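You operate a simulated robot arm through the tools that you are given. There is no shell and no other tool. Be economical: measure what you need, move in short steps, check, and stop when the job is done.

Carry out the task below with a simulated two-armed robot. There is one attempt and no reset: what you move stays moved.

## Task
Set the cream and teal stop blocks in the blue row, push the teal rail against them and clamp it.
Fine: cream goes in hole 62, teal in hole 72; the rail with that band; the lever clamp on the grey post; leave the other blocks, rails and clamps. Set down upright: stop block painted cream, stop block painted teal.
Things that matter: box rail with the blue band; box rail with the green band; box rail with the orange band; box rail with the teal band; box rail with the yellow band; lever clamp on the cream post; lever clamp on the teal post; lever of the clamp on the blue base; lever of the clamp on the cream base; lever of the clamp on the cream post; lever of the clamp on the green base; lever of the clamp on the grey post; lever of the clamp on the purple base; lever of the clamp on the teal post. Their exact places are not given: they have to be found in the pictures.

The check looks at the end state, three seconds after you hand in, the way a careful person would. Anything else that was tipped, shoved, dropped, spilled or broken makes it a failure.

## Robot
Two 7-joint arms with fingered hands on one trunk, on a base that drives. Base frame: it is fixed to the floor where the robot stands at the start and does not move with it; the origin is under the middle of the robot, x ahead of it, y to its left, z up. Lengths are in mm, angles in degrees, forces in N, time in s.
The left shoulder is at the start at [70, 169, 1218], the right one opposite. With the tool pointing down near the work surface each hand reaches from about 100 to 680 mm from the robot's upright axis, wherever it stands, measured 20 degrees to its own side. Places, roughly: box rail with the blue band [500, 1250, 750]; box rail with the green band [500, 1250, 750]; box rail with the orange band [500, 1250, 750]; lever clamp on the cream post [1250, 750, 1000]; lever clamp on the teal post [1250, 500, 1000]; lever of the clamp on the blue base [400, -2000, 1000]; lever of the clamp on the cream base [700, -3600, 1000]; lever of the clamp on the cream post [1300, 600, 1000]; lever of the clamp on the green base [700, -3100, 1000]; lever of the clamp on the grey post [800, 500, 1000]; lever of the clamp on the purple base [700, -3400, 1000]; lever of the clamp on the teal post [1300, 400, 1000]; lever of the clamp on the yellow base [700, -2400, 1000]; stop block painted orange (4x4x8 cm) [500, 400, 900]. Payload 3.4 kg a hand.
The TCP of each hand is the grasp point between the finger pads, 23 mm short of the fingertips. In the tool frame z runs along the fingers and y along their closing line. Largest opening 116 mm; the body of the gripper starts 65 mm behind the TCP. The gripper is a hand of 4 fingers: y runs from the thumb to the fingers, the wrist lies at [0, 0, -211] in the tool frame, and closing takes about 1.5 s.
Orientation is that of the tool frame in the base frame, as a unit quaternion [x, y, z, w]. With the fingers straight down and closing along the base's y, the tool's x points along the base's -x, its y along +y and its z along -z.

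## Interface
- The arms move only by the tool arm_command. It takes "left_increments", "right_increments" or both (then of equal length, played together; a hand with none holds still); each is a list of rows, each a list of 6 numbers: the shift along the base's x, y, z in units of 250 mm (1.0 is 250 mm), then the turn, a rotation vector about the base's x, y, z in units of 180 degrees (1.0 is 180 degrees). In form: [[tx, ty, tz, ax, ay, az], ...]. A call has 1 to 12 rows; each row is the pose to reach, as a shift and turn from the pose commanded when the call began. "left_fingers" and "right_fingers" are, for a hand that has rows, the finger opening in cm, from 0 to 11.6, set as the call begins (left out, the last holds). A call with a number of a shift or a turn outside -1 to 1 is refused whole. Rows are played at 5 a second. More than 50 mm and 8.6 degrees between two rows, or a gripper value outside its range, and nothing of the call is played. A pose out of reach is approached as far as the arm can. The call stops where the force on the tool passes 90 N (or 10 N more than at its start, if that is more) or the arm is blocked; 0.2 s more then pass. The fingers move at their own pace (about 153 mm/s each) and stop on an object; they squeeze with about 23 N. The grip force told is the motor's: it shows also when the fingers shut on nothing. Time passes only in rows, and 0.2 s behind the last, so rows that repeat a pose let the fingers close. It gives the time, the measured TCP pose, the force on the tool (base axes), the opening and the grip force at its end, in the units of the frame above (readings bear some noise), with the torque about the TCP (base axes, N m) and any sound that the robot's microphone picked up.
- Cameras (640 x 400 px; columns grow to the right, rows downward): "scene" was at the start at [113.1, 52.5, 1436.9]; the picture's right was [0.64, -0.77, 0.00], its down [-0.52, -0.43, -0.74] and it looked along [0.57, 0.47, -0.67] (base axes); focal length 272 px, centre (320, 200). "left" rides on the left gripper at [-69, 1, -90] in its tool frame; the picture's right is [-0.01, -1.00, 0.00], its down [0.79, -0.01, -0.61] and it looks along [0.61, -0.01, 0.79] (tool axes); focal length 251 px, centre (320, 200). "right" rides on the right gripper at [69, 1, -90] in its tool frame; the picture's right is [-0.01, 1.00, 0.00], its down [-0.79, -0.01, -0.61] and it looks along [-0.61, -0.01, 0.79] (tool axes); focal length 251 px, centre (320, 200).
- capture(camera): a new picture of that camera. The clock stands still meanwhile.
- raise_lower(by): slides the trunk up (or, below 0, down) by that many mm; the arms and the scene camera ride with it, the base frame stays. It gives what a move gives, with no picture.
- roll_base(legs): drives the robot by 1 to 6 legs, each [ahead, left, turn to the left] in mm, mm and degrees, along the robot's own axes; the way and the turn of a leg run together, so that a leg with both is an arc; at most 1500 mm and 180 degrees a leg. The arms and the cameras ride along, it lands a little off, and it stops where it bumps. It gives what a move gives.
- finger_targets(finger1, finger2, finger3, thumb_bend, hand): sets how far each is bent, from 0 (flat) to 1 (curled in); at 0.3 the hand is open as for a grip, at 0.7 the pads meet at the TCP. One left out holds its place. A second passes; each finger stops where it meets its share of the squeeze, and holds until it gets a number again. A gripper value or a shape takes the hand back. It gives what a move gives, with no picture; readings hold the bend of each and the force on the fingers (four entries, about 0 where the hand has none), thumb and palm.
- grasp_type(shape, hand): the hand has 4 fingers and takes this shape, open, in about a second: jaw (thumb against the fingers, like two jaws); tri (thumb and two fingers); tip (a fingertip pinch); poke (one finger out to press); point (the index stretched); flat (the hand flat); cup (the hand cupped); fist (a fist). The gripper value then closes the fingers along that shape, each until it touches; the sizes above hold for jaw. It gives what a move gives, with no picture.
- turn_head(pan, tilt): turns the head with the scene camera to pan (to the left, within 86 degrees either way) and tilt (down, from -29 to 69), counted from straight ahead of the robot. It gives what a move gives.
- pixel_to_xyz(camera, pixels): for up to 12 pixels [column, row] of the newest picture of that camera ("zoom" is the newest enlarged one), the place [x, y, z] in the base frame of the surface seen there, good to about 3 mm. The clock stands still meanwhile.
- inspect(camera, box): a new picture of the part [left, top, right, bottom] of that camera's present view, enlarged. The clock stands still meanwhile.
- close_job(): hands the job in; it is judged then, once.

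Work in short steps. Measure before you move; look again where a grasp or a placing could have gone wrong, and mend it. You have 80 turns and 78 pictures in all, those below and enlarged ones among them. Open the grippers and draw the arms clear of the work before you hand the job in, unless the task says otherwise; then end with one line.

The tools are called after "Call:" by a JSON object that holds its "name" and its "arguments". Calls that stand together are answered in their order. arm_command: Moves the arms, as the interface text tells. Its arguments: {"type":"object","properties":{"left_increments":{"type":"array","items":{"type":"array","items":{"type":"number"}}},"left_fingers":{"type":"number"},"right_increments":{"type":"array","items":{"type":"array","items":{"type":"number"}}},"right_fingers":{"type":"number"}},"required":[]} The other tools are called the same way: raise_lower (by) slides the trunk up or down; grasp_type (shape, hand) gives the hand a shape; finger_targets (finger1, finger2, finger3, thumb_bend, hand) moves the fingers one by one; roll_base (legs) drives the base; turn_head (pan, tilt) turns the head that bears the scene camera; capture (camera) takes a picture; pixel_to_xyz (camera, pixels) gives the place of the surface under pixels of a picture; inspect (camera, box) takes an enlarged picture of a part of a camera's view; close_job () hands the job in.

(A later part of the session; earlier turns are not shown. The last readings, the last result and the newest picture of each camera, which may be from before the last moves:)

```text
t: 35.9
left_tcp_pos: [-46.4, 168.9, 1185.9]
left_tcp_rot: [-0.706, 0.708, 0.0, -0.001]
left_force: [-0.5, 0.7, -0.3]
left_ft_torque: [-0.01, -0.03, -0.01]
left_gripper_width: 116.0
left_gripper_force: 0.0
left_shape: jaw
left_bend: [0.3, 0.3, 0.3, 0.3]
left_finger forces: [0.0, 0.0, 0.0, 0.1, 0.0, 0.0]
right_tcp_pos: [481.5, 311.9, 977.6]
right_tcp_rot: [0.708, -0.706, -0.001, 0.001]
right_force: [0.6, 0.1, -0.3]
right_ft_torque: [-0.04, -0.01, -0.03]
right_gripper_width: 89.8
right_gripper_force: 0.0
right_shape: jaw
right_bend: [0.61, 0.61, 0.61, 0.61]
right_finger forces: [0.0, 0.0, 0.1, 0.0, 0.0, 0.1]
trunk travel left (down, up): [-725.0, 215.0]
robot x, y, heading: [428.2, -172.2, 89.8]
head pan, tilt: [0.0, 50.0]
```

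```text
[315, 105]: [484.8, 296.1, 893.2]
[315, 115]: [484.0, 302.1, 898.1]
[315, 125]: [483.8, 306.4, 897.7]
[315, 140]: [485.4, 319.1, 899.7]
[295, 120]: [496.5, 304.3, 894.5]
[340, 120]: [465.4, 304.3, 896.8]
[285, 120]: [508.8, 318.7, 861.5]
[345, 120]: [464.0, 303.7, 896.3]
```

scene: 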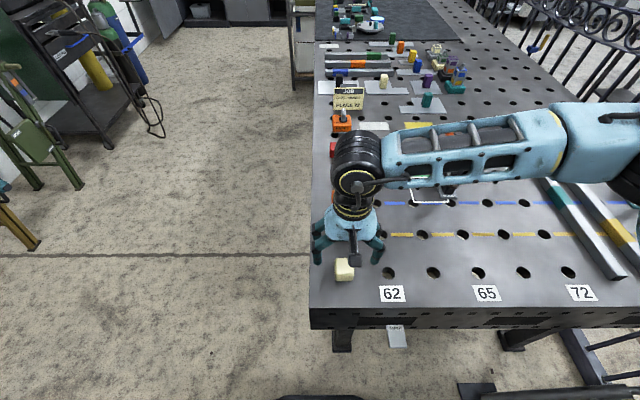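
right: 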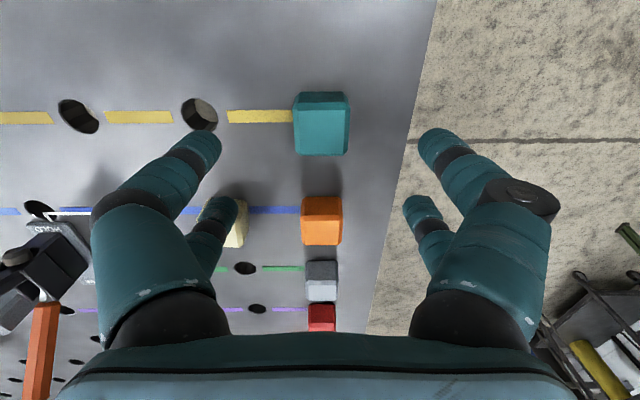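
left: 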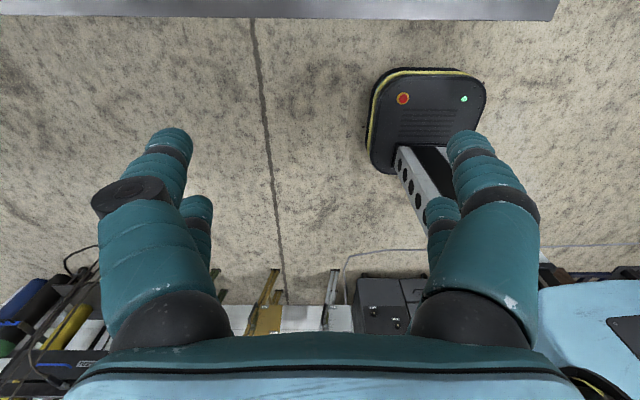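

Teal is centred within ~2 mm. I descend and close.

Call:
{"name": "arm_command", "arguments": {"right_increments": [[-0.006, 0, -0.1, 0, 0, 0], [-0.006, 0, -0.2, 0, 0, 0], [-0.006, 0, -0.3, 0, 0, 0], [-0.006, 0, -0.356, 0, 0, 0], [-0.006, 0, -0.356, 0, 0, 0]]}}

Call:
{"name": "arm_command", "arguments": {"right_increments": [[0, 0, 0, 0, 0, 0], [0, 0, 0, 0, 0, 0], [0, 0, 0, 0, 0, 0], [0, 0, 0, 0, 0, 0], [0, 0, 0, 0, 0, 0], [0, 0, 0, 0, 0, 0], [0, 0, 0, 0, 0, 0], [0, 0, 0, 0, 0, 0]], "right_fingers": 2}}

Call:
{"name": "arm_command", "arguments": {"right_increments": [[0, 0, 0.08, 0, 0, 0], [0, 0, 0.2, 0, 0, 0], [0, 0, 0.35, 0, 0, 0], [0, 0, 0.5, 0, 0, 0], [0, 0, 0.65, 0, 0, 0], [0, 0, 0.8, 0, 0, 0], [0, 0, 0.8, 0, 0, 0]]}}

Call:
{"name": "capture", "arguments": {"camera": "right"}}

```text
t: 37.1
left_tcp_pos: [-46.3, 171.0, 1185.6]
left_tcp_rot: [-0.706, 0.709, 0.0, -0.001]
left_force: [0.7, 0.1, 0.1]
left_ft_torque: [-0.02, 0.01, 0.03]
left_gripper_width: 116.0
left_gripper_force: 0.0
left_shape: jaw
left_bend: [0.3, 0.3, 0.3, 0.3]
left_finger forces: [0.0, 0.0, 0.1, 0.1, 0.0, 0.0]
right_tcp_pos: [479.4, 312.1, 886.6]
right_tcp_rot: [0.708, -0.706, -0.001, 0.0]
right_force: [0.6, 0.0, 0.5]
right_ft_torque: [0.0, -0.01, -0.02]
right_gripper_width: 89.9
right_gripper_force: 0.0
right_shape: jaw
right_bend: [0.61, 0.61, 0.61, 0.61]
right_finger forces: [0.0, 0.0, 0.0, 0.0, 0.1, 0.0]
trunk travel left (down, up): [-725.0, 215.0]
robot x, y, heading: [430.7, -172.4, 89.8]
head pan, tilt: [0.0, 50.0]
```

```text
t: 38.9
left_tcp_pos: [-45.8, 169.1, 1186.3]
left_tcp_rot: [-0.706, 0.709, 0.001, 0.0]
left_force: [-0.4, 0.7, -0.1]
left_ft_torque: [-0.01, 0.01, -0.01]
left_gripper_width: 115.7
left_gripper_force: 0.0
left_shape: jaw
left_bend: [0.3, 0.3, 0.3, 0.3]
left_finger forces: [0.1, 0.0, 0.1, 0.0, 0.0, 0.0]
right_tcp_pos: [478.8, 312.2, 887.8]
right_tcp_rot: [0.708, -0.706, -0.001, 0.0]
right_force: [1.8, -10.3, 0.4]
right_ft_torque: [-0.24, -0.28, 0.05]
right_gripper_width: 24.1
right_gripper_force: 23.5
right_shape: jaw
right_bend: [0.75, 0.73, 0.73, 0.79]
right_finger forces: [21.0, 24.5, 22.2, 0.0, 19.3, 0.1]
trunk travel left (down, up): [-725.0, 215.0]
robot x, y, heading: [428.8, -173.2, 89.8]
head pan, tilt: [0.0, 50.0]
```

```text
t: 40.5
left_tcp_pos: [-46.5, 172.7, 1185.4]
left_tcp_rot: [-0.706, 0.709, 0.0, 0.0]
left_force: [-0.7, -0.5, 0.5]
left_ft_torque: [-0.02, 0.0, -0.05]
left_gripper_width: 116.0
left_gripper_force: 0.1
left_shape: jaw
left_bend: [0.3, 0.3, 0.3, 0.3]
left_finger forces: [0.0, 0.0, 0.1, 0.0, 0.1, 0.0]
right_tcp_pos: [480.8, 311.8, 1088.0]
right_tcp_rot: [0.708, -0.706, -0.001, 0.002]
right_force: [-0.2, -0.3, -2.8]
right_ft_torque: [-0.01, -0.01, 0.0]
right_gripper_width: 22.6
right_gripper_force: 22.8
right_shape: jaw
right_bend: [0.75, 0.73, 0.73, 0.79]
right_finger forces: [14.2, 28.0, 21.6, 0.0, 17.8, 0.1]
trunk travel left (down, up): [-725.0, 215.0]
robot x, y, heading: [426.7, -176.0, 90.0]
head pan, tilt: [0.0, 50.0]
```

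```text
51 pictures are left
```

right: 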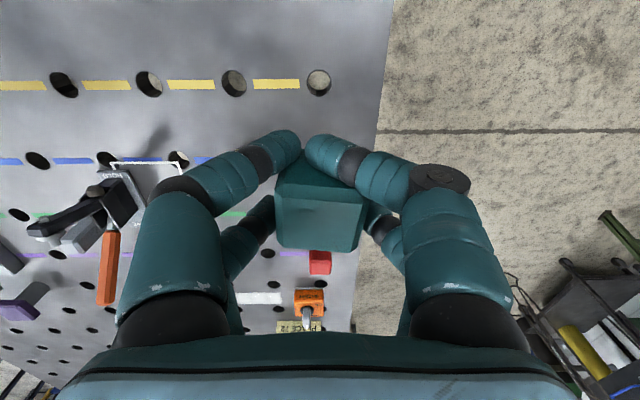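

Grip holds, but the teal block looks yawed in the fingers. I enlarge to see how much.

Call:
{"name": "inspect", "arguments": {"camera": "right", "box": [240, 120, 400, 260]}}

Call:
{"name": "pixel_to_xyz", "arguments": {"camera": "right", "pixels": [[285, 210], [355, 210], [310, 170], [345, 190], [320, 190], [290, 245], [345, 245]]}}

```text
2.86 times, centred on (320, 190) of right
```

zoom: 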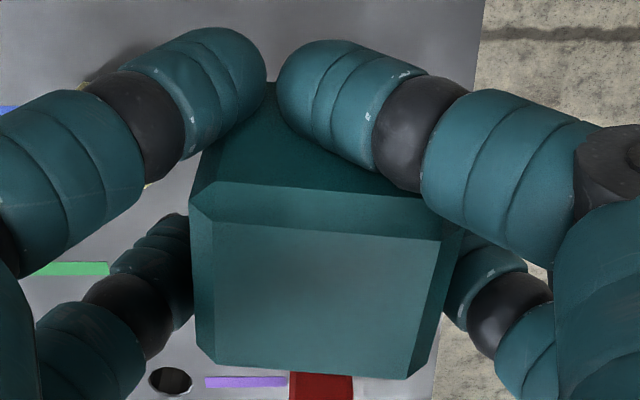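

```text
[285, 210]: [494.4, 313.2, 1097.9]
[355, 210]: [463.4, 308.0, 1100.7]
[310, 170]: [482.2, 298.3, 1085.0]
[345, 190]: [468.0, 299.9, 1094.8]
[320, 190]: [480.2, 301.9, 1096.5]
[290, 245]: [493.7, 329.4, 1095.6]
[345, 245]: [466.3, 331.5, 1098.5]
```

The block is yawed about −4.5° in the grip; I will counter-rotate the hand by +4.5° at the placing. I drive 325 to the right with the block held high.

Call:
{"name": "roll_base", "arguments": {"legs": [[0, -325, 0]]}}

```text
t: 42.7
left_tcp_pos: [274.3, 169.9, 1185.2]
left_tcp_rot: [-0.707, 0.707, 0.0, 0.0]
left_force: [-0.5, 0.1, -0.2]
left_ft_torque: [-0.03, 0.03, 0.01]
left_gripper_width: 116.1
left_gripper_force: 0.1
left_shape: jaw
left_bend: [0.3, 0.3, 0.3, 0.3]
left_finger forces: [0.0, 0.0, 0.1, 0.1, 0.0, 0.1]
right_tcp_pos: [801.3, 311.6, 1086.5]
right_tcp_rot: [0.709, -0.705, -0.001, 0.0]
right_force: [-0.4, 0.2, -3.1]
right_ft_torque: [-0.05, -0.04, 0.0]
right_gripper_width: 22.5
right_gripper_force: 23.2
right_shape: jaw
right_bend: [0.75, 0.73, 0.73, 0.79]
right_finger forces: [14.4, 27.9, 21.5, 0.0, 17.8, 0.0]
trunk travel left (down, up): [-725.0, 215.0]
robot x, y, heading: [748.7, -176.3, 89.8]
head pan, tilt: [0.0, 50.0]
```

I move over hole 72 of the blue row with the +4.3° turn, at z≈1022.

Call:
{"name": "arm_command", "arguments": {"right_increments": [[0.14, 0.08, 0, 0, 0, 0.006], [0.28, 0.16, 0, 0, 0, 0.012], [0.42, 0.24, 0, 0, 0, 0.024], [0.56, 0.32, 0, 0, 0, 0.024], [0.713, 0.398, 0, 0, 0, 0.024], [0.713, 0.398, -0.13, 0, 0, 0.024], [0.713, 0.398, -0.26, 0, 0, 0.024], [0.713, 0.398, -0.26, 0, 0, 0.024]]}}

Call:
{"name": "capture", "arguments": {"camera": "right"}}

Call:
{"name": "inspect", "arguments": {"camera": "right", "box": [220, 60, 420, 260]}}

```text
t: 44.5
left_tcp_pos: [275.5, 168.3, 1185.7]
left_tcp_rot: [0.707, -0.707, 0.0, 0.0]
left_force: [0.3, 0.4, -0.1]
left_ft_torque: [-0.02, 0.01, -0.04]
left_gripper_width: 116.0
left_gripper_force: 0.1
left_shape: jaw
left_bend: [0.3, 0.3, 0.3, 0.3]
left_finger forces: [0.0, 0.1, 0.1, 0.0, 0.0, 0.0]
right_tcp_pos: [980.6, 409.8, 1021.3]
right_tcp_rot: [0.736, -0.677, -0.001, 0.001]
right_force: [-0.2, 0.2, -2.5]
right_ft_torque: [-0.01, -0.01, -0.02]
right_gripper_width: 21.6
right_gripper_force: 23.2
right_shape: jaw
right_bend: [0.76, 0.73, 0.73, 0.79]
right_finger forces: [12.2, 28.4, 20.8, 0.1, 16.8, 0.0]
trunk travel left (down, up): [-725.0, 215.0]
robot x, y, heading: [750.8, -175.9, 89.9]
head pan, tilt: [0.0, 50.0]
```

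```text
49 pictures are left
```

right: 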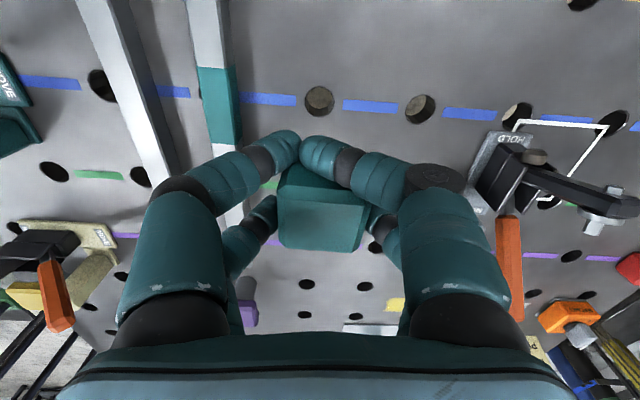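

```text
2.00 times, centred on (320, 160) of right
```

zoom: 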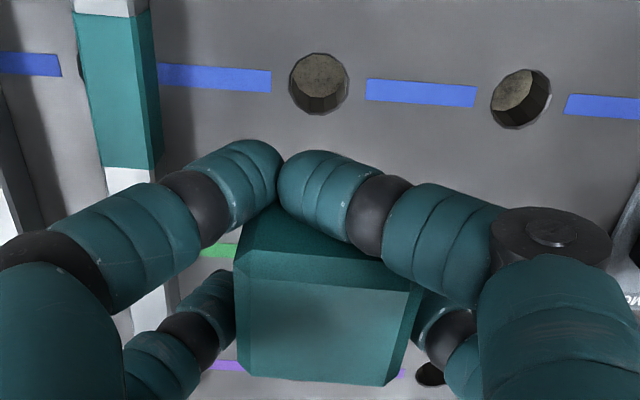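

Block edges now match the blue line slope. I check the hole centre at (319,101) before lowering.

Call:
{"name": "pixel_to_xyz", "arguments": {"camera": "right", "pixels": [[302, 100], [337, 103], [320, 83], [318, 120], [309, 87], [330, 116], [331, 89], [307, 114]]}}

```text
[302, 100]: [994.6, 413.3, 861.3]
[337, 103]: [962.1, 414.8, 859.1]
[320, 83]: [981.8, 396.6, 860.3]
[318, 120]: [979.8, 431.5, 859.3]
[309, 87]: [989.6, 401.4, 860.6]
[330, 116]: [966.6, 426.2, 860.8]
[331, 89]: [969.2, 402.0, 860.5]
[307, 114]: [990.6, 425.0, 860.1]
```

Centre ≈(979,413.8). I lower to z≈920.

Call:
{"name": "arm_command", "arguments": {"right_increments": [[-0.003, 0.004, -0.12, 0, 0, 0], [-0.003, 0.004, -0.24, 0, 0, 0], [-0.003, 0.004, -0.32, 0, 0, 0], [-0.003, 0.004, -0.36, 0, 0, 0], [-0.003, 0.004, -0.4, 0, 0, 0], [-0.003, 0.004, -0.4, 0, 0, 0]]}}

```text
t: 45.9
left_tcp_pos: [276.7, 169.7, 1183.7]
left_tcp_rot: [-0.707, 0.707, 0.0, 0.0]
left_force: [-0.2, 0.6, 0.4]
left_ft_torque: [0.03, 0.02, -0.01]
left_gripper_width: 115.9
left_gripper_force: 0.1
left_shape: jaw
left_bend: [0.3, 0.3, 0.3, 0.3]
left_finger forces: [0.0, 0.0, 0.0, 0.0, 0.0, 0.0]
right_tcp_pos: [979.5, 412.3, 922.7]
right_tcp_rot: [0.736, -0.677, 0.0, 0.002]
right_force: [-0.7, -0.1, -3.1]
right_ft_torque: [-0.04, -0.02, 0.0]
right_gripper_width: 21.3
right_gripper_force: 23.8
right_shape: jaw
right_bend: [0.76, 0.73, 0.73, 0.79]
right_finger forces: [11.3, 28.4, 20.8, 0.1, 16.7, 0.1]
trunk travel left (down, up): [-725.0, 215.0]
robot x, y, heading: [748.1, -179.1, 89.8]
head pan, tilt: [0.0, 50.0]
```

No contact. I lower the remaining 33 mm in small steps.

Call:
{"name": "arm_command", "arguments": {"right_increments": [[0, 0, -0.04, 0, 0, 0], [0, 0, -0.08, 0, 0, 0], [0, 0, -0.11, 0, 0, 0], [0, 0, -0.13, 0, 0, 0], [0, 0, -0.13, 0, 0, 0]]}}

Call:
{"name": "inspect", "arguments": {"camera": "right", "box": [220, 100, 420, 300]}}

```text
t: 47.1
left_tcp_pos: [277.8, 169.0, 1187.2]
left_tcp_rot: [0.708, -0.707, 0.0, 0.0]
left_force: [1.0, -0.1, 0.3]
left_ft_torque: [-0.02, -0.02, -0.01]
left_gripper_width: 115.8
left_gripper_force: 0.0
left_shape: jaw
left_bend: [0.3, 0.3, 0.3, 0.3]
left_finger forces: [0.0, 0.1, 0.0, 0.0, 0.0, 0.0]
right_tcp_pos: [980.8, 411.9, 889.8]
right_tcp_rot: [0.735, -0.678, -0.002, 0.001]
right_force: [8.8, -0.4, -1.3]
right_ft_torque: [-0.01, -0.45, -0.02]
right_gripper_width: 21.5
right_gripper_force: 22.9
right_shape: jaw
right_bend: [0.77, 0.73, 0.73, 0.79]
right_finger forces: [11.2, 25.3, 22.2, 0.0, 20.1, 0.1]
trunk travel left (down, up): [-725.0, 215.0]
robot x, y, heading: [751.4, -174.5, 89.7]
head pan, tilt: [0.0, 50.0]
```

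```text
2.00 times, centred on (320, 200) of right
```

zoom: 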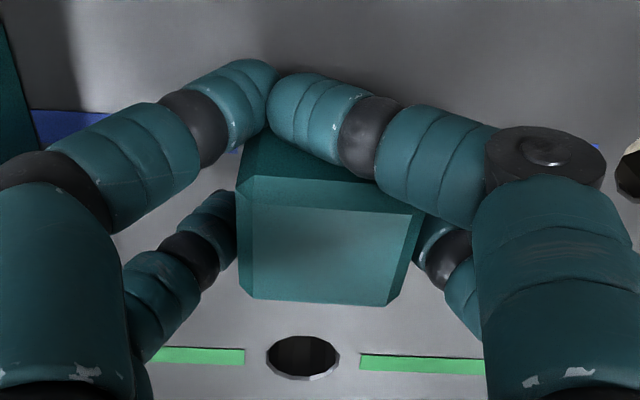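

It is nearly seated. I open to 65 mm, rise and look.

Call:
{"name": "arm_command", "arguments": {"right_increments": [[0, 0, -0.006, 0, 0, 0], [0, 0, -0.006, 0, 0, 0], [0, 0, -0.006, 0, 0, 0], [0, 0, -0.006, 0, 0, 0], [0, 0, 0.15, 0, 0, 0], [0, 0, 0.3, 0, 0, 0], [0, 0, 0.45, 0, 0, 0], [0, 0, 0.6, 0, 0, 0], [0, 0, 0.6, 0, 0, 0]], "right_fingers": 6.5}}

Call:
{"name": "capture", "arguments": {"camera": "right"}}

Call:
{"name": "capture", "arguments": {"camera": "scene"}}

```text
t: 49.1
left_tcp_pos: [276.7, 168.6, 1185.2]
left_tcp_rot: [0.707, -0.707, 0.0, -0.001]
left_force: [0.5, -1.2, -0.3]
left_ft_torque: [-0.02, -0.01, -0.03]
left_gripper_width: 116.0
left_gripper_force: 0.0
left_shape: jaw
left_bend: [0.3, 0.3, 0.3, 0.3]
left_finger forces: [0.1, 0.1, 0.0, 0.1, 0.0, 0.1]
right_tcp_pos: [980.3, 412.0, 1042.1]
right_tcp_rot: [0.735, -0.678, -0.001, 0.002]
right_force: [0.1, -0.1, -0.1]
right_ft_torque: [-0.02, -0.02, 0.0]
right_gripper_width: 64.5
right_gripper_force: 0.1
right_shape: jaw
right_bend: [0.72, 0.72, 0.72, 0.74]
right_finger forces: [0.0, 0.0, 0.0, 0.0, 0.0, 0.0]
trunk travel left (down, up): [-725.0, 215.0]
robot x, y, heading: [749.9, -175.5, 89.9]
head pan, tilt: [0.0, 50.0]
```

```text
46 pictures are left
```

right: 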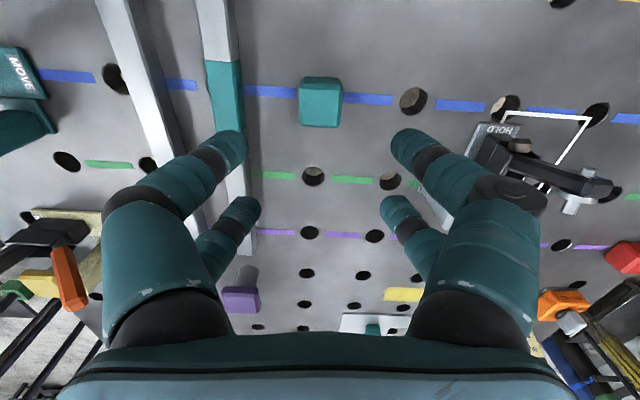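

```text
45 pictures are left
```

scene: 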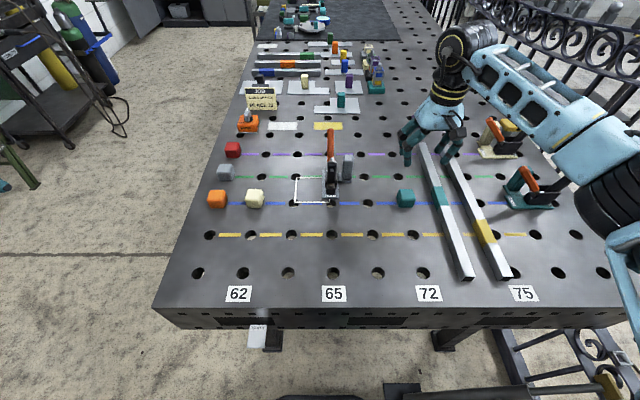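

Both stops stand upright in holes 62 and 72 of the blue row. The rail must turn 90°, so I test in the air whether the right wrist can turn −90° (after lifting 100 mm).

Call:
{"name": "arm_command", "arguments": {"right_increments": [[-0.1, -0.15, 0.1, 0, 0, -0.045], [-0.2, -0.2, 0.2, 0, 0, -0.09], [-0.3, -0.24, 0.3, 0, 0, -0.135], [-0.3, -0.24, 0.4, 0, 0, -0.18], [-0.3, -0.24, 0.4, 0, 0, -0.225], [-0.3, -0.24, 0.4, 0, 0, -0.27], [-0.3, -0.24, 0.4, 0, 0, -0.315], [-0.3, -0.24, 0.4, 0, 0, -0.36], [-0.3, -0.24, 0.4, 0, 0, -0.405], [-0.3, -0.24, 0.4, 0, 0, -0.45], [-0.3, -0.24, 0.4, 0, 0, -0.495], [-0.3, -0.24, 0.4, 0, 0, -0.525]]}}

Call:
{"name": "capture", "arguments": {"camera": "right"}}

```text
refused: row 1 steps farther than a row can; nothing moved
```

```text
44 pictures are left
```

right: 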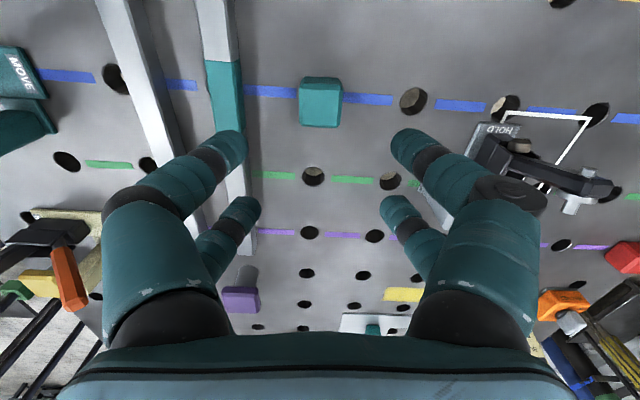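

Row 1 was just over 50 mm. I resend with smaller steps.

Call:
{"name": "arm_command", "arguments": {"right_increments": [[-0.08, -0.08, 0.13, 0, 0, -0.045], [-0.16, -0.16, 0.24, 0, 0, -0.09], [-0.24, -0.24, 0.33, 0, 0, -0.135], [-0.3, -0.24, 0.4, 0, 0, -0.18], [-0.3, -0.24, 0.4, 0, 0, -0.225], [-0.3, -0.24, 0.4, 0, 0, -0.27], [-0.3, -0.24, 0.4, 0, 0, -0.315], [-0.3, -0.24, 0.4, 0, 0, -0.36], [-0.3, -0.24, 0.4, 0, 0, -0.405], [-0.3, -0.24, 0.4, 0, 0, -0.45], [-0.3, -0.24, 0.4, 0, 0, -0.495], [-0.3, -0.24, 0.4, 0, 0, -0.525]]}}

```text
t: 51.7
left_tcp_pos: [273.8, 165.2, 1184.5]
left_tcp_rot: [-0.707, 0.707, 0.001, 0.002]
left_force: [-0.8, -0.9, 0.0]
left_ft_torque: [0.04, -0.02, 0.01]
left_gripper_width: 115.5
left_gripper_force: 0.1
left_shape: jaw
left_bend: [0.3, 0.3, 0.3, 0.3]
left_finger forces: [0.0, 0.0, 0.0, 0.0, 0.0, 0.1]
right_tcp_pos: [939.8, 406.7, 1230.8]
right_tcp_rot: [-0.114, 0.993, -0.031, 0.004]
right_force: [-0.6, -0.4, 0.2]
right_ft_torque: [0.02, -0.02, 0.0]
right_gripper_width: 65.2
right_gripper_force: 0.1
right_shape: jaw
right_bend: [0.72, 0.72, 0.72, 0.73]
right_finger forces: [0.0, 0.0, 0.0, 0.1, 0.0, 0.0]
right hand out of reach, approached as far as the arm can: row 5, 6, 7, 8, 9, 10, 11, 12
trunk travel left (down, up): [-725.0, 215.0]
robot x, y, heading: [750.6, -174.1, 90.0]
head pan, tilt: [0.0, 50.0]
```

−90° falls short by 13° and drifts. I turn back to the starting yaw and see where the command frame stands.

Call:
{"name": "arm_command", "arguments": {"right_increments": [[0, 0, 0, 0, 0, 0.045], [0, 0, 0, 0, 0, 0.09], [0, 0, 0, 0, 0, 0.135], [0, 0, 0, 0, 0, 0.18], [0, 0, 0, 0, 0, 0.225], [0, 0, 0, 0, 0, 0.27], [0, 0, 0, 0, 0, 0.315], [0, 0, 0, 0, 0, 0.36], [0, 0, 0, 0, 0, 0.405], [0, 0, 0, 0, 0, 0.45], [0, 0, 0, 0, 0, 0.5], [0, 0, 0, 0, 0, 0.5]]}}

```text
refused: row 11 steps farther than a row can; nothing moved
```

Step size slightly over; I resend with 0.047 steps.

Call:
{"name": "arm_command", "arguments": {"right_increments": [[0, 0, 0, 0, 0, 0.045], [0, 0, 0, 0, 0, 0.09], [0, 0, 0, 0, 0, 0.135], [0, 0, 0, 0, 0, 0.18], [0, 0, 0, 0, 0, 0.225], [0, 0, 0, 0, 0, 0.27], [0, 0, 0, 0, 0, 0.315], [0, 0, 0, 0, 0, 0.36], [0, 0, 0, 0, 0, 0.405], [0, 0, 0, 0, 0, 0.45], [0, 0, 0, 0, 0, 0.495], [0, 0, 0, 0, 0, 0.525]]}}

Call:
{"name": "arm_command", "arguments": {"right_increments": [[0, 0, 0, 0, 0, 0.045], [0, 0, 0, 0, 0, 0.09], [0, 0, 0, 0, 0, 0.135], [0, 0, 0, 0, 0, 0.18], [0, 0, 0, 0, 0, 0.225], [0, 0, 0, 0, 0, 0.27], [0, 0, 0, 0, 0, 0.315], [0, 0, 0, 0, 0, 0.36], [0, 0, 0, 0, 0, 0.405], [0, 0, 0, 0, 0, 0.45], [0, 0, 0, 0, 0, 0.475], [0, 0, 0, 0, 0, 0.475]]}}

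```text
t: 54.3
left_tcp_pos: [276.2, 168.8, 1186.0]
left_tcp_rot: [0.707, -0.707, 0.0, 0.0]
left_force: [-0.2, -0.5, -1.4]
left_ft_torque: [-0.01, 0.03, 0.02]
left_gripper_width: 115.9
left_gripper_force: 0.0
left_shape: jaw
left_bend: [0.3, 0.3, 0.3, 0.3]
left_finger forces: [0.1, 0.0, 0.0, 0.0, 0.1, 0.1]
right_tcp_pos: [942.5, 426.4, 1234.6]
right_tcp_rot: [0.806, -0.59, 0.021, -0.025]
right_force: [-0.6, 0.4, 0.5]
right_ft_torque: [0.02, 0.01, 0.0]
right_gripper_width: 64.8
right_gripper_force: 0.1
right_shape: jaw
right_bend: [0.72, 0.72, 0.72, 0.73]
right_finger forces: [0.0, 0.1, 0.0, 0.0, 0.0, 0.0]
right hand out of reach, approached as far as the arm can: row 5, 6, 7, 8, 9, 10, 11, 12
trunk travel left (down, up): [-725.0, 215.0]
robot x, y, heading: [749.1, -176.8, 90.1]
head pan, tilt: [0.0, 50.0]
```

```text
t: 56.9
left_tcp_pos: [277.4, 170.5, 1186.7]
left_tcp_rot: [0.707, -0.707, 0.0, 0.001]
left_force: [0.0, 0.4, -0.4]
left_ft_torque: [0.03, 0.01, -0.01]
left_gripper_width: 116.0
left_gripper_force: 0.1
left_shape: jaw
left_bend: [0.3, 0.3, 0.3, 0.3]
left_finger forces: [0.0, 0.1, 0.0, 0.0, 0.0, 0.0]
right_tcp_pos: [939.9, 433.7, 1226.1]
right_tcp_rot: [0.993, 0.115, -0.006, -0.015]
right_force: [1.0, -0.6, 0.9]
right_ft_torque: [0.01, 0.01, 0.04]
right_gripper_width: 64.8
right_gripper_force: 0.0
right_shape: jaw
right_bend: [0.72, 0.72, 0.72, 0.73]
right_finger forces: [0.0, 0.0, 0.1, 0.0, 0.1, 0.0]
right hand out of reach, approached as far as the arm can: row 2, 3, 4, 5, 6, 7, 8, 9, 10, 11, 12
trunk travel left (down, up): [-725.0, 215.0]
robot x, y, heading: [751.6, -177.6, 89.9]
head pan, tilt: [0.0, 50.0]
```

Turning +90° works well in orientation; the trouble is the height (z≈1230). I come down and closer and set closing exactly along y.

Call:
{"name": "arm_command", "arguments": {"right_increments": [[-0.04, -0.12, -0.12, 0, 0, -0.03], [-0.08, -0.24, -0.24, 0, 0, -0.06], [-0.12, -0.36, -0.36, 0, 0, -0.072], [-0.16, -0.48, -0.48, 0, 0, -0.072], [-0.16, -0.54, -0.6, 0, 0, -0.072], [-0.16, -0.54, -0.72, 0, 0, -0.072], [-0.16, -0.54, -0.72, 0, 0, -0.072]]}}

Call:
{"name": "capture", "arguments": {"camera": "scene"}}

```text
t: 58.5
left_tcp_pos: [275.8, 169.0, 1185.5]
left_tcp_rot: [0.708, -0.707, 0.0, -0.001]
left_force: [0.0, 0.1, -0.2]
left_ft_torque: [-0.03, 0.03, -0.01]
left_gripper_width: 115.9
left_gripper_force: 0.1
left_shape: jaw
left_bend: [0.3, 0.3, 0.3, 0.3]
left_finger forces: [0.0, 0.1, 0.1, 0.0, 0.1, 0.0]
right_tcp_pos: [902.4, 290.4, 1051.4]
right_tcp_rot: [0.999, 0.0, 0.002, -0.033]
right_force: [0.2, -0.1, -1.4]
right_ft_torque: [0.03, -0.01, -0.01]
right_gripper_width: 64.8
right_gripper_force: 0.0
right_shape: jaw
right_bend: [0.72, 0.72, 0.72, 0.73]
right_finger forces: [0.0, 0.0, 0.0, 0.0, 0.0, 0.1]
trunk travel left (down, up): [-725.0, 215.0]
robot x, y, heading: [749.2, -178.1, 89.8]
head pan, tilt: [0.0, 50.0]
```

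```text
43 pictures are left
```

scene: 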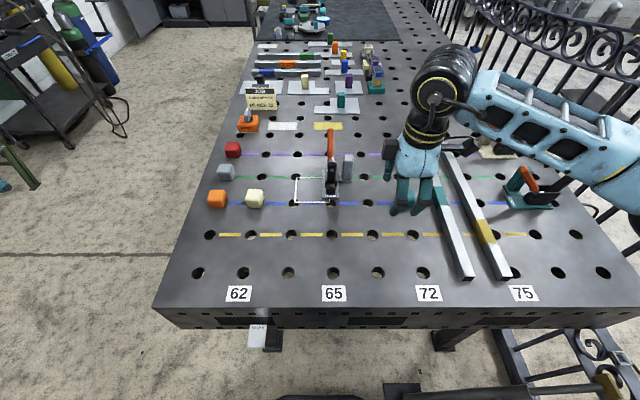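

Closing along y is reachable here (3.8° tilt to correct). For the rail at (1065,417) I want to stand ~70 mm further right; I look down at the prop foot and my base first.

Call:
{"name": "turn_head", "arguments": {"pan": -40, "tilt": 66}}

Call:
{"name": "capture", "arguments": {"camera": "scene"}}

```text
t: 59.5
left_tcp_pos: [275.2, 169.0, 1186.0]
left_tcp_rot: [-0.707, 0.707, -0.001, 0.0]
left_force: [1.0, -0.2, 0.4]
left_ft_torque: [0.0, -0.03, 0.02]
left_gripper_width: 116.1
left_gripper_force: 0.1
left_shape: jaw
left_bend: [0.3, 0.3, 0.3, 0.3]
left_finger forces: [0.0, 0.1, 0.0, 0.0, 0.1, 0.0]
right_tcp_pos: [903.1, 290.7, 1052.7]
right_tcp_rot: [0.999, 0.0, 0.002, -0.032]
right_force: [0.0, 0.1, 0.0]
right_ft_torque: [-0.02, 0.01, -0.01]
right_gripper_width: 65.1
right_gripper_force: 0.1
right_shape: jaw
right_bend: [0.72, 0.72, 0.72, 0.73]
right_finger forces: [0.0, 0.0, 0.0, 0.0, 0.0, 0.1]
trunk travel left (down, up): [-725.0, 215.0]
robot x, y, heading: [750.8, -177.7, 89.9]
head pan, tilt: [-40.0, 66.0]
```

```text
42 pictures are left
```

scene: 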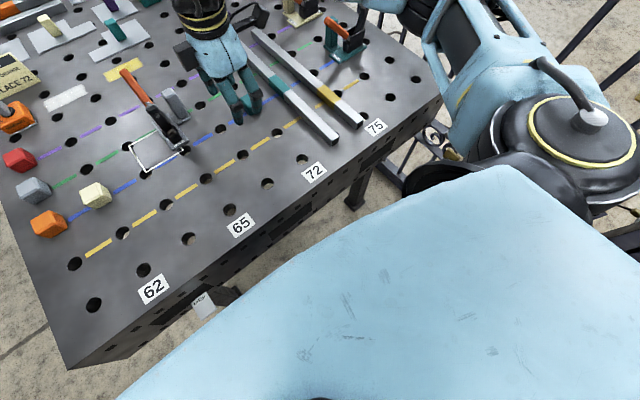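

The base itself isn't visible; I'll stay here and grip the rail at y≈400 (still within reach). First fix the tilt, then turn back −90° while moving toward above the rail.

Call:
{"name": "arm_command", "arguments": {"right_increments": [[0, 0, 0, -0.011, 0, 0], [0, 0, 0, -0.021, 0, 0], [0, 0, 0, -0.021, 0, 0]]}}

Call:
{"name": "arm_command", "arguments": {"right_increments": [[0, 0, 0, 0, 0, -0.045], [0, 0, 0, 0, 0, -0.09], [0.06, 0.04, 0, 0, 0, -0.135], [0.12, 0.08, 0, 0, 0, -0.18], [0.18, 0.12, 0, 0, 0, -0.225], [0.24, 0.16, 0, 0, 0, -0.27], [0.3, 0.2, 0, 0, 0, -0.315], [0.36, 0.24, 0, 0, 0, -0.36], [0.43, 0.28, 0, 0, 0, -0.405], [0.5, 0.34, 0, 0, 0, -0.45], [0.57, 0.4, -0.04, 0, 0, -0.495], [0.648, 0.44, -0.04, 0, 0, -0.5]], "right_fingers": 4.5}}

Call:
{"name": "capture", "arguments": {"camera": "right"}}

```text
t: 60.4
left_tcp_pos: [275.2, 169.0, 1184.8]
left_tcp_rot: [-0.707, 0.707, 0.0, -0.001]
left_force: [-0.5, 0.2, 0.0]
left_ft_torque: [0.02, -0.02, 0.01]
left_gripper_width: 116.0
left_gripper_force: 0.0
left_shape: jaw
left_bend: [0.3, 0.3, 0.3, 0.3]
left_finger forces: [0.1, 0.0, 0.0, 0.1, 0.1, 0.0]
right_tcp_pos: [902.3, 291.5, 1054.8]
right_tcp_rot: [1.0, 0.0, 0.001, 0.0]
right_force: [-0.3, -0.6, -0.7]
right_ft_torque: [0.01, 0.01, 0.0]
right_gripper_width: 65.1
right_gripper_force: 0.0
right_shape: jaw
right_bend: [0.72, 0.72, 0.72, 0.73]
right_finger forces: [0.1, 0.0, 0.0, 0.0, 0.0, 0.0]
trunk travel left (down, up): [-725.0, 215.0]
robot x, y, heading: [750.3, -174.6, 89.9]
head pan, tilt: [-40.0, 66.0]
```

```text
t: 63.0
left_tcp_pos: [276.9, 168.9, 1185.8]
left_tcp_rot: [0.708, -0.707, 0.0, 0.0]
left_force: [0.1, 0.1, 0.8]
left_ft_torque: [0.01, 0.0, 0.0]
left_gripper_width: 115.8
left_gripper_force: 0.1
left_shape: jaw
left_bend: [0.3, 0.3, 0.3, 0.3]
left_finger forces: [0.0, 0.1, 0.0, 0.0, 0.1, 0.0]
right_tcp_pos: [1064.1, 401.8, 1044.5]
right_tcp_rot: [0.707, -0.707, 0.0, 0.001]
right_force: [-0.1, 0.1, -0.6]
right_ft_torque: [-0.03, 0.01, -0.04]
right_gripper_width: 45.7
right_gripper_force: 0.0
right_shape: jaw
right_bend: [0.73, 0.73, 0.73, 0.77]
right_finger forces: [0.1, 0.0, 0.0, 0.0, 0.1, 0.0]
trunk travel left (down, up): [-725.0, 215.0]
robot x, y, heading: [748.5, -177.1, 89.8]
head pan, tilt: [-40.0, 66.0]
```

```text
41 pictures are left
```

right: 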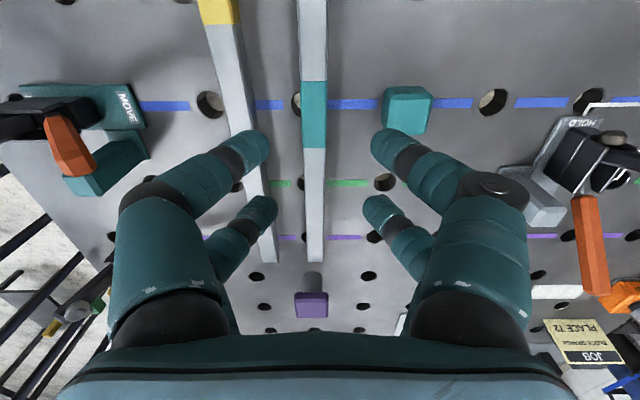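

The rail lies at col 314 between the fingers. I measure its centreline and the teal band plus the yellow rail's edge.

Call:
{"name": "pixel_to_xyz", "arguments": {"camera": "right", "pixels": [[302, 100], [325, 100], [314, 82], [314, 147], [303, 180], [325, 180], [312, 255], [312, 20], [222, 60], [238, 90], [315, 295]]}}

```text
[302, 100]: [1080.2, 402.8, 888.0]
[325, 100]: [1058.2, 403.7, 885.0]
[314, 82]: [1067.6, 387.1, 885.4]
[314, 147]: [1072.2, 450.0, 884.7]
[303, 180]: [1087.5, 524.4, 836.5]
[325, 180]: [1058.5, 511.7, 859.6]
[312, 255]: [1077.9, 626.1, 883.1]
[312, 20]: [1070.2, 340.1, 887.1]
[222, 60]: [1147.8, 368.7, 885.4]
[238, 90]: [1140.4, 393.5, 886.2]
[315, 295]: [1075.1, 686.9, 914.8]
```

Rail centre at y=402 is x≈1068.5, top z≈885, yaw ≈−0.9°. I descend to z≈886, opened 45 mm.

Call:
{"name": "arm_command", "arguments": {"right_increments": [[0.018, 0, -0.15, 0, 0, -0.005], [0.018, 0, -0.3, 0, 0, -0.005], [0.018, 0, -0.45, 0, 0, -0.005], [0.018, 0, -0.55, 0, 0, -0.005], [0.018, 0, -0.6, 0, 0, -0.005], [0.018, 0, -0.634, 0, 0, -0.005], [0.018, 0, -0.634, 0, 0, -0.005]]}}

Call:
{"name": "capture", "arguments": {"camera": "right"}}

```text
t: 64.5
left_tcp_pos: [275.3, 170.4, 1186.1]
left_tcp_rot: [-0.707, 0.708, 0.0, 0.0]
left_force: [0.6, -0.3, -0.5]
left_ft_torque: [0.01, -0.02, 0.01]
left_gripper_width: 116.0
left_gripper_force: 0.0
left_shape: jaw
left_bend: [0.3, 0.3, 0.3, 0.3]
left_finger forces: [0.0, 0.0, 0.0, 0.1, 0.1, 0.1]
right_tcp_pos: [1068.2, 400.1, 885.0]
right_tcp_rot: [-0.702, 0.713, 0.0, 0.0]
right_force: [0.2, -0.4, -0.2]
right_ft_torque: [0.0, -0.04, 0.01]
right_gripper_width: 45.4
right_gripper_force: 0.0
right_shape: jaw
right_bend: [0.73, 0.73, 0.73, 0.77]
right_finger forces: [0.0, 0.0, 0.1, 0.1, 0.0, 0.1]
trunk travel left (down, up): [-725.0, 215.0]
robot x, y, heading: [750.8, -178.2, 90.1]
head pan, tilt: [-40.0, 66.0]
```

```text
40 pictures are left
```

right: 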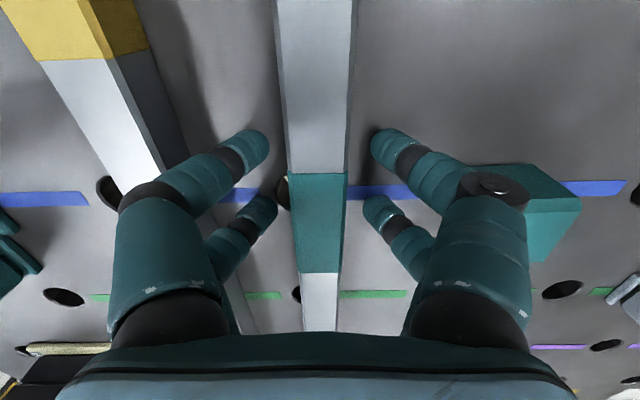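

Fingers straddle the rail, clear of the yellow rail and the stop. I close, then lift slightly.

Call:
{"name": "arm_command", "arguments": {"right_increments": [[0, 0, 0, 0, 0, 0], [0, 0, 0, 0, 0, 0], [0, 0, 0, 0, 0, 0], [0, 0, 0, 0, 0, 0], [0, 0, 0, 0, 0, 0], [0, 0, 0, 0, 0, 0], [0, 0, 0, 0, 0, 0], [0, 0, 0, 0, 0, 0]], "right_fingers": 0}}

Call:
{"name": "arm_command", "arguments": {"right_increments": [[0, 0, 0.04, 0, 0, 0], [0, 0, 0.08, 0, 0, 0], [0, 0, 0.12, 0, 0, 0], [0, 0, 0.12, 0, 0, 0]]}}

Call:
{"name": "capture", "arguments": {"camera": "right"}}

```text
t: 66.3
left_tcp_pos: [275.9, 170.2, 1186.0]
left_tcp_rot: [0.708, -0.707, -0.001, 0.0]
left_force: [0.5, 0.1, 0.4]
left_ft_torque: [0.01, 0.0, -0.01]
left_gripper_width: 115.7
left_gripper_force: 0.0
left_shape: jaw
left_bend: [0.3, 0.3, 0.3, 0.3]
left_finger forces: [0.1, 0.1, 0.1, 0.0, 0.1, 0.1]
right_tcp_pos: [1068.8, 401.6, 884.2]
right_tcp_rot: [-0.701, 0.713, 0.0, 0.0]
right_force: [-0.2, 0.0, 0.0]
right_ft_torque: [0.03, 0.01, 0.03]
right_gripper_width: 19.9
right_gripper_force: 22.3
right_shape: jaw
right_bend: [0.73, 0.73, 0.73, 0.76]
right_finger forces: [20.6, 20.8, 20.5, 0.1, 20.6, 0.0]
trunk travel left (down, up): [-725.0, 215.0]
robot x, y, heading: [756.4, -176.3, 89.8]
head pan, tilt: [-40.0, 66.0]
```

```text
t: 67.3
left_tcp_pos: [275.9, 170.7, 1186.4]
left_tcp_rot: [0.707, -0.707, 0.002, 0.0]
left_force: [1.1, -0.9, 0.0]
left_ft_torque: [-0.01, -0.01, 0.0]
left_gripper_width: 116.0
left_gripper_force: 0.1
left_shape: jaw
left_bend: [0.3, 0.3, 0.3, 0.3]
left_finger forces: [0.1, 0.1, 0.0, 0.0, 0.1, 0.0]
right_tcp_pos: [1068.9, 401.4, 914.8]
right_tcp_rot: [-0.702, 0.712, 0.0, -0.002]
right_force: [0.2, -0.9, -6.2]
right_ft_torque: [-0.15, -0.03, 0.0]
right_gripper_width: 19.5
right_gripper_force: 22.9
right_shape: jaw
right_bend: [0.73, 0.73, 0.73, 0.76]
right_finger forces: [21.0, 20.3, 20.2, 0.0, 21.0, 0.1]
trunk travel left (down, up): [-725.0, 215.0]
robot x, y, heading: [749.3, -180.1, 90.1]
head pan, tilt: [-40.0, 66.0]
```

```text
39 pictures are left
```

right: 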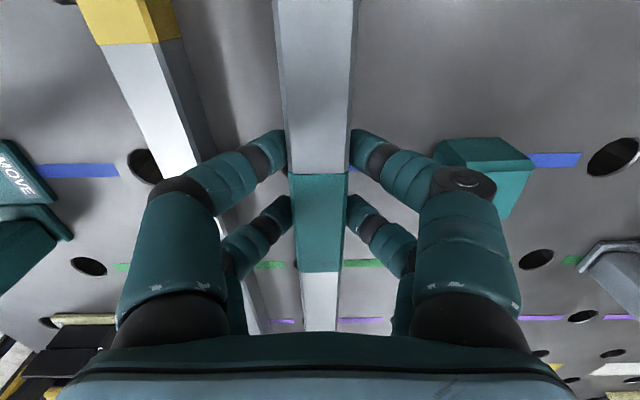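

Lifted level, 6 N. I raise to z≈1050 and move to (900,300).

Call:
{"name": "arm_command", "arguments": {"right_increments": [[0, 0, 0.14, 0, 0, 0], [0, 0, 0.28, 0, 0, 0], [0, 0, 0.42, 0, 0, 0], [0, 0, 0.54, 0, 0, 0], [-0.13, -0.08, 0.54, 0, 0, 0], [-0.27, -0.16, 0.54, 0, 0, 0], [-0.41, -0.24, 0.54, 0, 0, 0], [-0.55, -0.32, 0.54, 0, 0, 0], [-0.676, -0.405, 0.54, 0, 0, 0], [-0.676, -0.405, 0.54, 0, 0, 0]]}}

Call:
{"name": "arm_command", "arguments": {"right_increments": [[0, 0, 0, 0, 0, 0.045], [0, 0, 0, 0, 0, 0.09], [0, 0, 0, 0, 0, 0.135], [0, 0, 0, 0, 0, 0.18], [0, 0, 0, 0, 0, 0.225], [0, 0, 0, 0, 0, 0.27], [0, 0, 0, 0, 0, 0.315], [0, 0, 0, 0, 0, 0.36], [0, 0, 0, 0, 0, 0.405], [0, 0, 0, 0, 0, 0.45], [0, 0, 0, 0, 0, 0.495], [0, 0, 0, 0, 0, 0.5044]]}}

Call:
{"name": "turn_head", "arguments": {"pan": 0, "tilt": 52}}

Call:
{"name": "capture", "arguments": {"camera": "scene"}}

```text
t: 69.5
left_tcp_pos: [277.3, 170.6, 1185.4]
left_tcp_rot: [-0.707, 0.707, -0.001, -0.001]
left_force: [0.4, 0.0, 0.3]
left_ft_torque: [-0.04, 0.01, -0.01]
left_gripper_width: 116.1
left_gripper_force: 0.1
left_shape: jaw
left_bend: [0.3, 0.3, 0.3, 0.3]
left_finger forces: [0.0, 0.0, 0.1, 0.0, 0.0, 0.0]
right_tcp_pos: [902.5, 301.2, 1049.0]
right_tcp_rot: [-0.701, 0.713, 0.0, -0.002]
right_force: [-0.1, -0.8, -6.3]
right_ft_torque: [-0.13, -0.01, 0.03]
right_gripper_width: 19.8
right_gripper_force: 23.5
right_shape: jaw
right_bend: [0.73, 0.73, 0.73, 0.76]
right_finger forces: [21.1, 21.1, 20.7, 0.0, 21.6, 0.0]
trunk travel left (down, up): [-725.0, 215.0]
robot x, y, heading: [746.9, -175.6, 90.0]
head pan, tilt: [-40.0, 66.0]
```

```text
t: 72.2
left_tcp_pos: [276.4, 171.2, 1185.6]
left_tcp_rot: [0.708, -0.706, 0.0, 0.0]
left_force: [0.9, -0.1, -0.2]
left_ft_torque: [-0.03, -0.01, 0.02]
left_gripper_width: 116.0
left_gripper_force: 0.1
left_shape: jaw
left_bend: [0.3, 0.3, 0.3, 0.3]
left_finger forces: [0.1, 0.0, 0.0, 0.0, 0.1, 0.0]
right_tcp_pos: [900.5, 300.4, 1049.5]
right_tcp_rot: [1.0, -0.001, 0.001, 0.001]
right_force: [-0.1, 0.1, -7.0]
right_ft_torque: [-0.01, -0.12, 0.01]
right_gripper_width: 19.8
right_gripper_force: 22.9
right_shape: jaw
right_bend: [0.73, 0.73, 0.73, 0.76]
right_finger forces: [21.5, 21.5, 20.9, 0.0, 22.1, 0.1]
trunk travel left (down, up): [-725.0, 215.0]
robot x, y, heading: [751.0, -177.0, 89.8]
head pan, tilt: [-40.0, 66.0]
```

```text
t: 73.2
left_tcp_pos: [276.7, 169.4, 1185.2]
left_tcp_rot: [-0.707, 0.707, 0.0, 0.0]
left_force: [-0.9, -0.6, 0.1]
left_ft_torque: [-0.03, 0.03, 0.05]
left_gripper_width: 115.6
left_gripper_force: 0.0
left_shape: jaw
left_bend: [0.3, 0.3, 0.3, 0.3]
left_finger forces: [0.0, 0.0, 0.1, 0.1, 0.0, 0.0]
right_tcp_pos: [900.9, 300.3, 1050.0]
right_tcp_rot: [1.0, -0.001, 0.001, 0.0]
right_force: [-0.4, -0.1, -6.0]
right_ft_torque: [-0.02, -0.13, -0.01]
right_gripper_width: 19.7
right_gripper_force: 23.8
right_shape: jaw
right_bend: [0.73, 0.73, 0.73, 0.76]
right_finger forces: [21.6, 21.3, 21.1, 0.1, 21.8, 0.0]
trunk travel left (down, up): [-725.0, 215.0]
robot x, y, heading: [751.3, -177.5, 90.0]
head pan, tilt: [0.0, 52.0]
```

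```text
38 pictures are left
```

scene: 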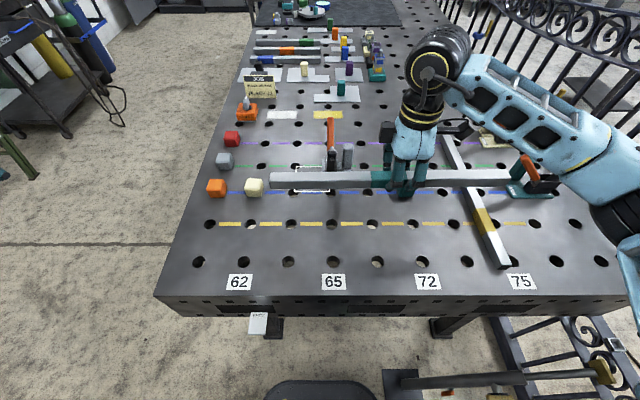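

The rail is now parallel to the blue row. I move to (799,330) and lower in steps to just above the table.

Call:
{"name": "arm_command", "arguments": {"right_increments": [[-0.15, 0.04, 0, 0, 0, 0], [-0.3, 0.08, 0, 0, 0, 0], [-0.406, 0.12, 0, 0, 0, 0], [-0.406, 0.12, -0.15, 0, 0, 0], [-0.406, 0.12, -0.3, 0, 0, 0], [-0.406, 0.12, -0.4, 0, 0, 0], [-0.406, 0.12, -0.4, 0, 0, 0]]}}

Call:
{"name": "capture", "arguments": {"camera": "scene"}}

Call:
{"name": "pixel_to_xyz", "arguments": {"camera": "scene", "pixels": [[233, 212], [240, 207], [240, 212], [430, 205], [300, 207]]}}

```text
t: 74.8
left_tcp_pos: [276.5, 170.1, 1186.0]
left_tcp_rot: [-0.707, 0.707, 0.0, 0.0]
left_force: [0.2, 0.0, -0.5]
left_ft_torque: [0.04, -0.02, 0.03]
left_gripper_width: 115.8
left_gripper_force: 0.0
left_shape: jaw
left_bend: [0.3, 0.3, 0.3, 0.3]
left_finger forces: [0.0, 0.1, 0.0, 0.1, 0.0, 0.0]
right_tcp_pos: [797.1, 327.7, 950.6]
right_tcp_rot: [1.0, -0.001, 0.001, 0.001]
right_force: [-0.5, 0.3, -6.5]
right_ft_torque: [0.02, -0.07, -0.01]
right_gripper_width: 19.8
right_gripper_force: 22.8
right_shape: jaw
right_bend: [0.73, 0.73, 0.73, 0.76]
right_finger forces: [21.6, 21.3, 21.1, 0.1, 21.7, 0.0]
trunk travel left (down, up): [-725.0, 215.0]
robot x, y, heading: [754.4, -173.9, 90.0]
head pan, tilt: [0.0, 52.0]
```

```text
37 pictures are left
```

scene: 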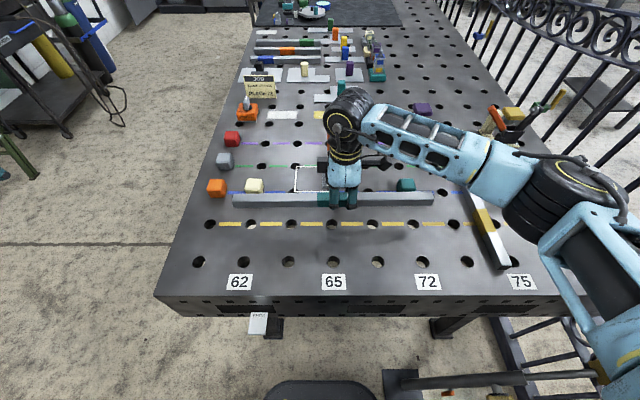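

```text
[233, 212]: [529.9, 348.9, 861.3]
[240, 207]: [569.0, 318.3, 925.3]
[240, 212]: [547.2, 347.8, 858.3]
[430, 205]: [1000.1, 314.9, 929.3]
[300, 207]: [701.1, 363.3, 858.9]
```

Rail spans about x 553–1009, centred at 781. I lower to the table.

Call:
{"name": "arm_command", "arguments": {"right_increments": [[0, 0, -0.12, 0, 0, 0], [0, 0, -0.2, 0, 0, 0], [0, 0, -0.24, 0, 0, 0], [0, 0, -0.258, 0, 0, 0], [0, 0, -0.262, 0, 0, 0], [0, 0, -0.262, 0, 0, 0]]}}

Call:
{"name": "capture", "arguments": {"camera": "right"}}

```text
t: 76.2
left_tcp_pos: [275.6, 168.7, 1185.5]
left_tcp_rot: [-0.707, 0.707, 0.0, 0.0]
left_force: [-0.4, -0.7, -0.4]
left_ft_torque: [0.0, 0.0, -0.02]
left_gripper_width: 115.8
left_gripper_force: 0.0
left_shape: jaw
left_bend: [0.3, 0.3, 0.3, 0.3]
left_finger forces: [0.0, 0.1, 0.1, 0.0, 0.0, 0.0]
right_tcp_pos: [797.7, 330.4, 884.2]
right_tcp_rot: [1.0, -0.001, 0.001, -0.001]
right_force: [-1.9, 1.1, 1.3]
right_ft_torque: [0.03, 0.16, 0.04]
right_gripper_width: 19.6
right_gripper_force: 23.3
right_shape: jaw
right_bend: [0.73, 0.73, 0.73, 0.76]
right_finger forces: [20.8, 22.3, 22.3, 0.0, 21.7, 0.0]
trunk travel left (down, up): [-725.0, 215.0]
robot x, y, heading: [748.7, -176.8, 89.9]
head pan, tilt: [0.0, 52.0]
```

```text
36 pictures are left
```

right: 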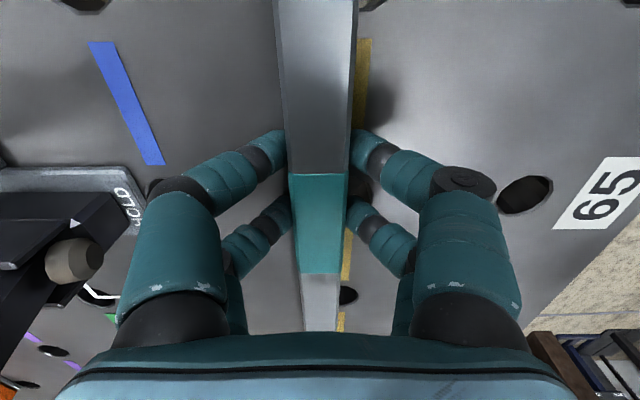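

The rail rests on the table. I release (45 mm) and rise straight up.

Call:
{"name": "arm_command", "arguments": {"right_increments": [[0, 0, 0, 0, 0, 0], [0, 0, 0, 0, 0, 0], [0, 0, 0, 0, 0, 0], [0, 0, 0.1, 0, 0, 0], [0, 0, 0.25, 0, 0, 0], [0, 0, 0.4, 0, 0, 0], [0, -0.15, 0.5, 0, 0, 0], [0, -0.3, 0.5, 0, 0, 0], [0, -0.48, 0.5, 0, 0, 0], [0, -0.48, 0.5, 0, 0, 0]], "right_fingers": 4.5}}

Call:
{"name": "capture", "arguments": {"camera": "scene"}}

Call:
{"name": "inspect", "arguments": {"camera": "scene", "box": [220, 120, 460, 270]}}

```text
t: 78.4
left_tcp_pos: [275.5, 170.4, 1186.1]
left_tcp_rot: [-0.707, 0.707, -0.001, 0.0]
left_force: [1.1, 0.1, 0.2]
left_ft_torque: [-0.01, 0.0, 0.0]
left_gripper_width: 115.9
left_gripper_force: 0.1
left_shape: jaw
left_bend: [0.3, 0.3, 0.3, 0.3]
left_finger forces: [0.1, 0.0, 0.0, 0.1, 0.0, 0.0]
right_tcp_pos: [798.5, 211.9, 1011.0]
right_tcp_rot: [1.0, -0.001, 0.001, 0.0]
right_force: [-0.1, -0.6, -0.1]
right_ft_torque: [-0.06, 0.03, 0.0]
right_gripper_width: 44.8
right_gripper_force: 0.1
right_shape: jaw
right_bend: [0.73, 0.73, 0.73, 0.77]
right_finger forces: [0.0, 0.0, 0.1, 0.0, 0.1, 0.0]
trunk travel left (down, up): [-725.0, 215.0]
robot x, y, heading: [745.4, -177.6, 89.9]
head pan, tilt: [0.0, 52.0]
```

```text
35 pictures are left
```

scene: 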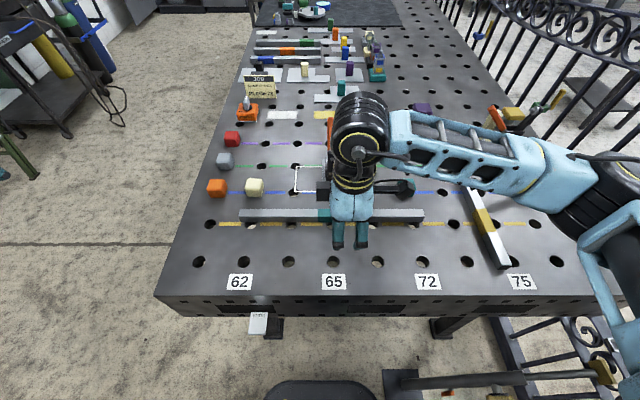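

```text
2.67 times, centred on (340, 195) of scene
```

zoom: 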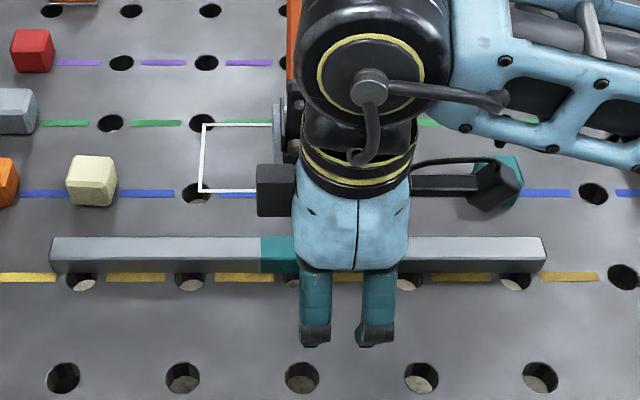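

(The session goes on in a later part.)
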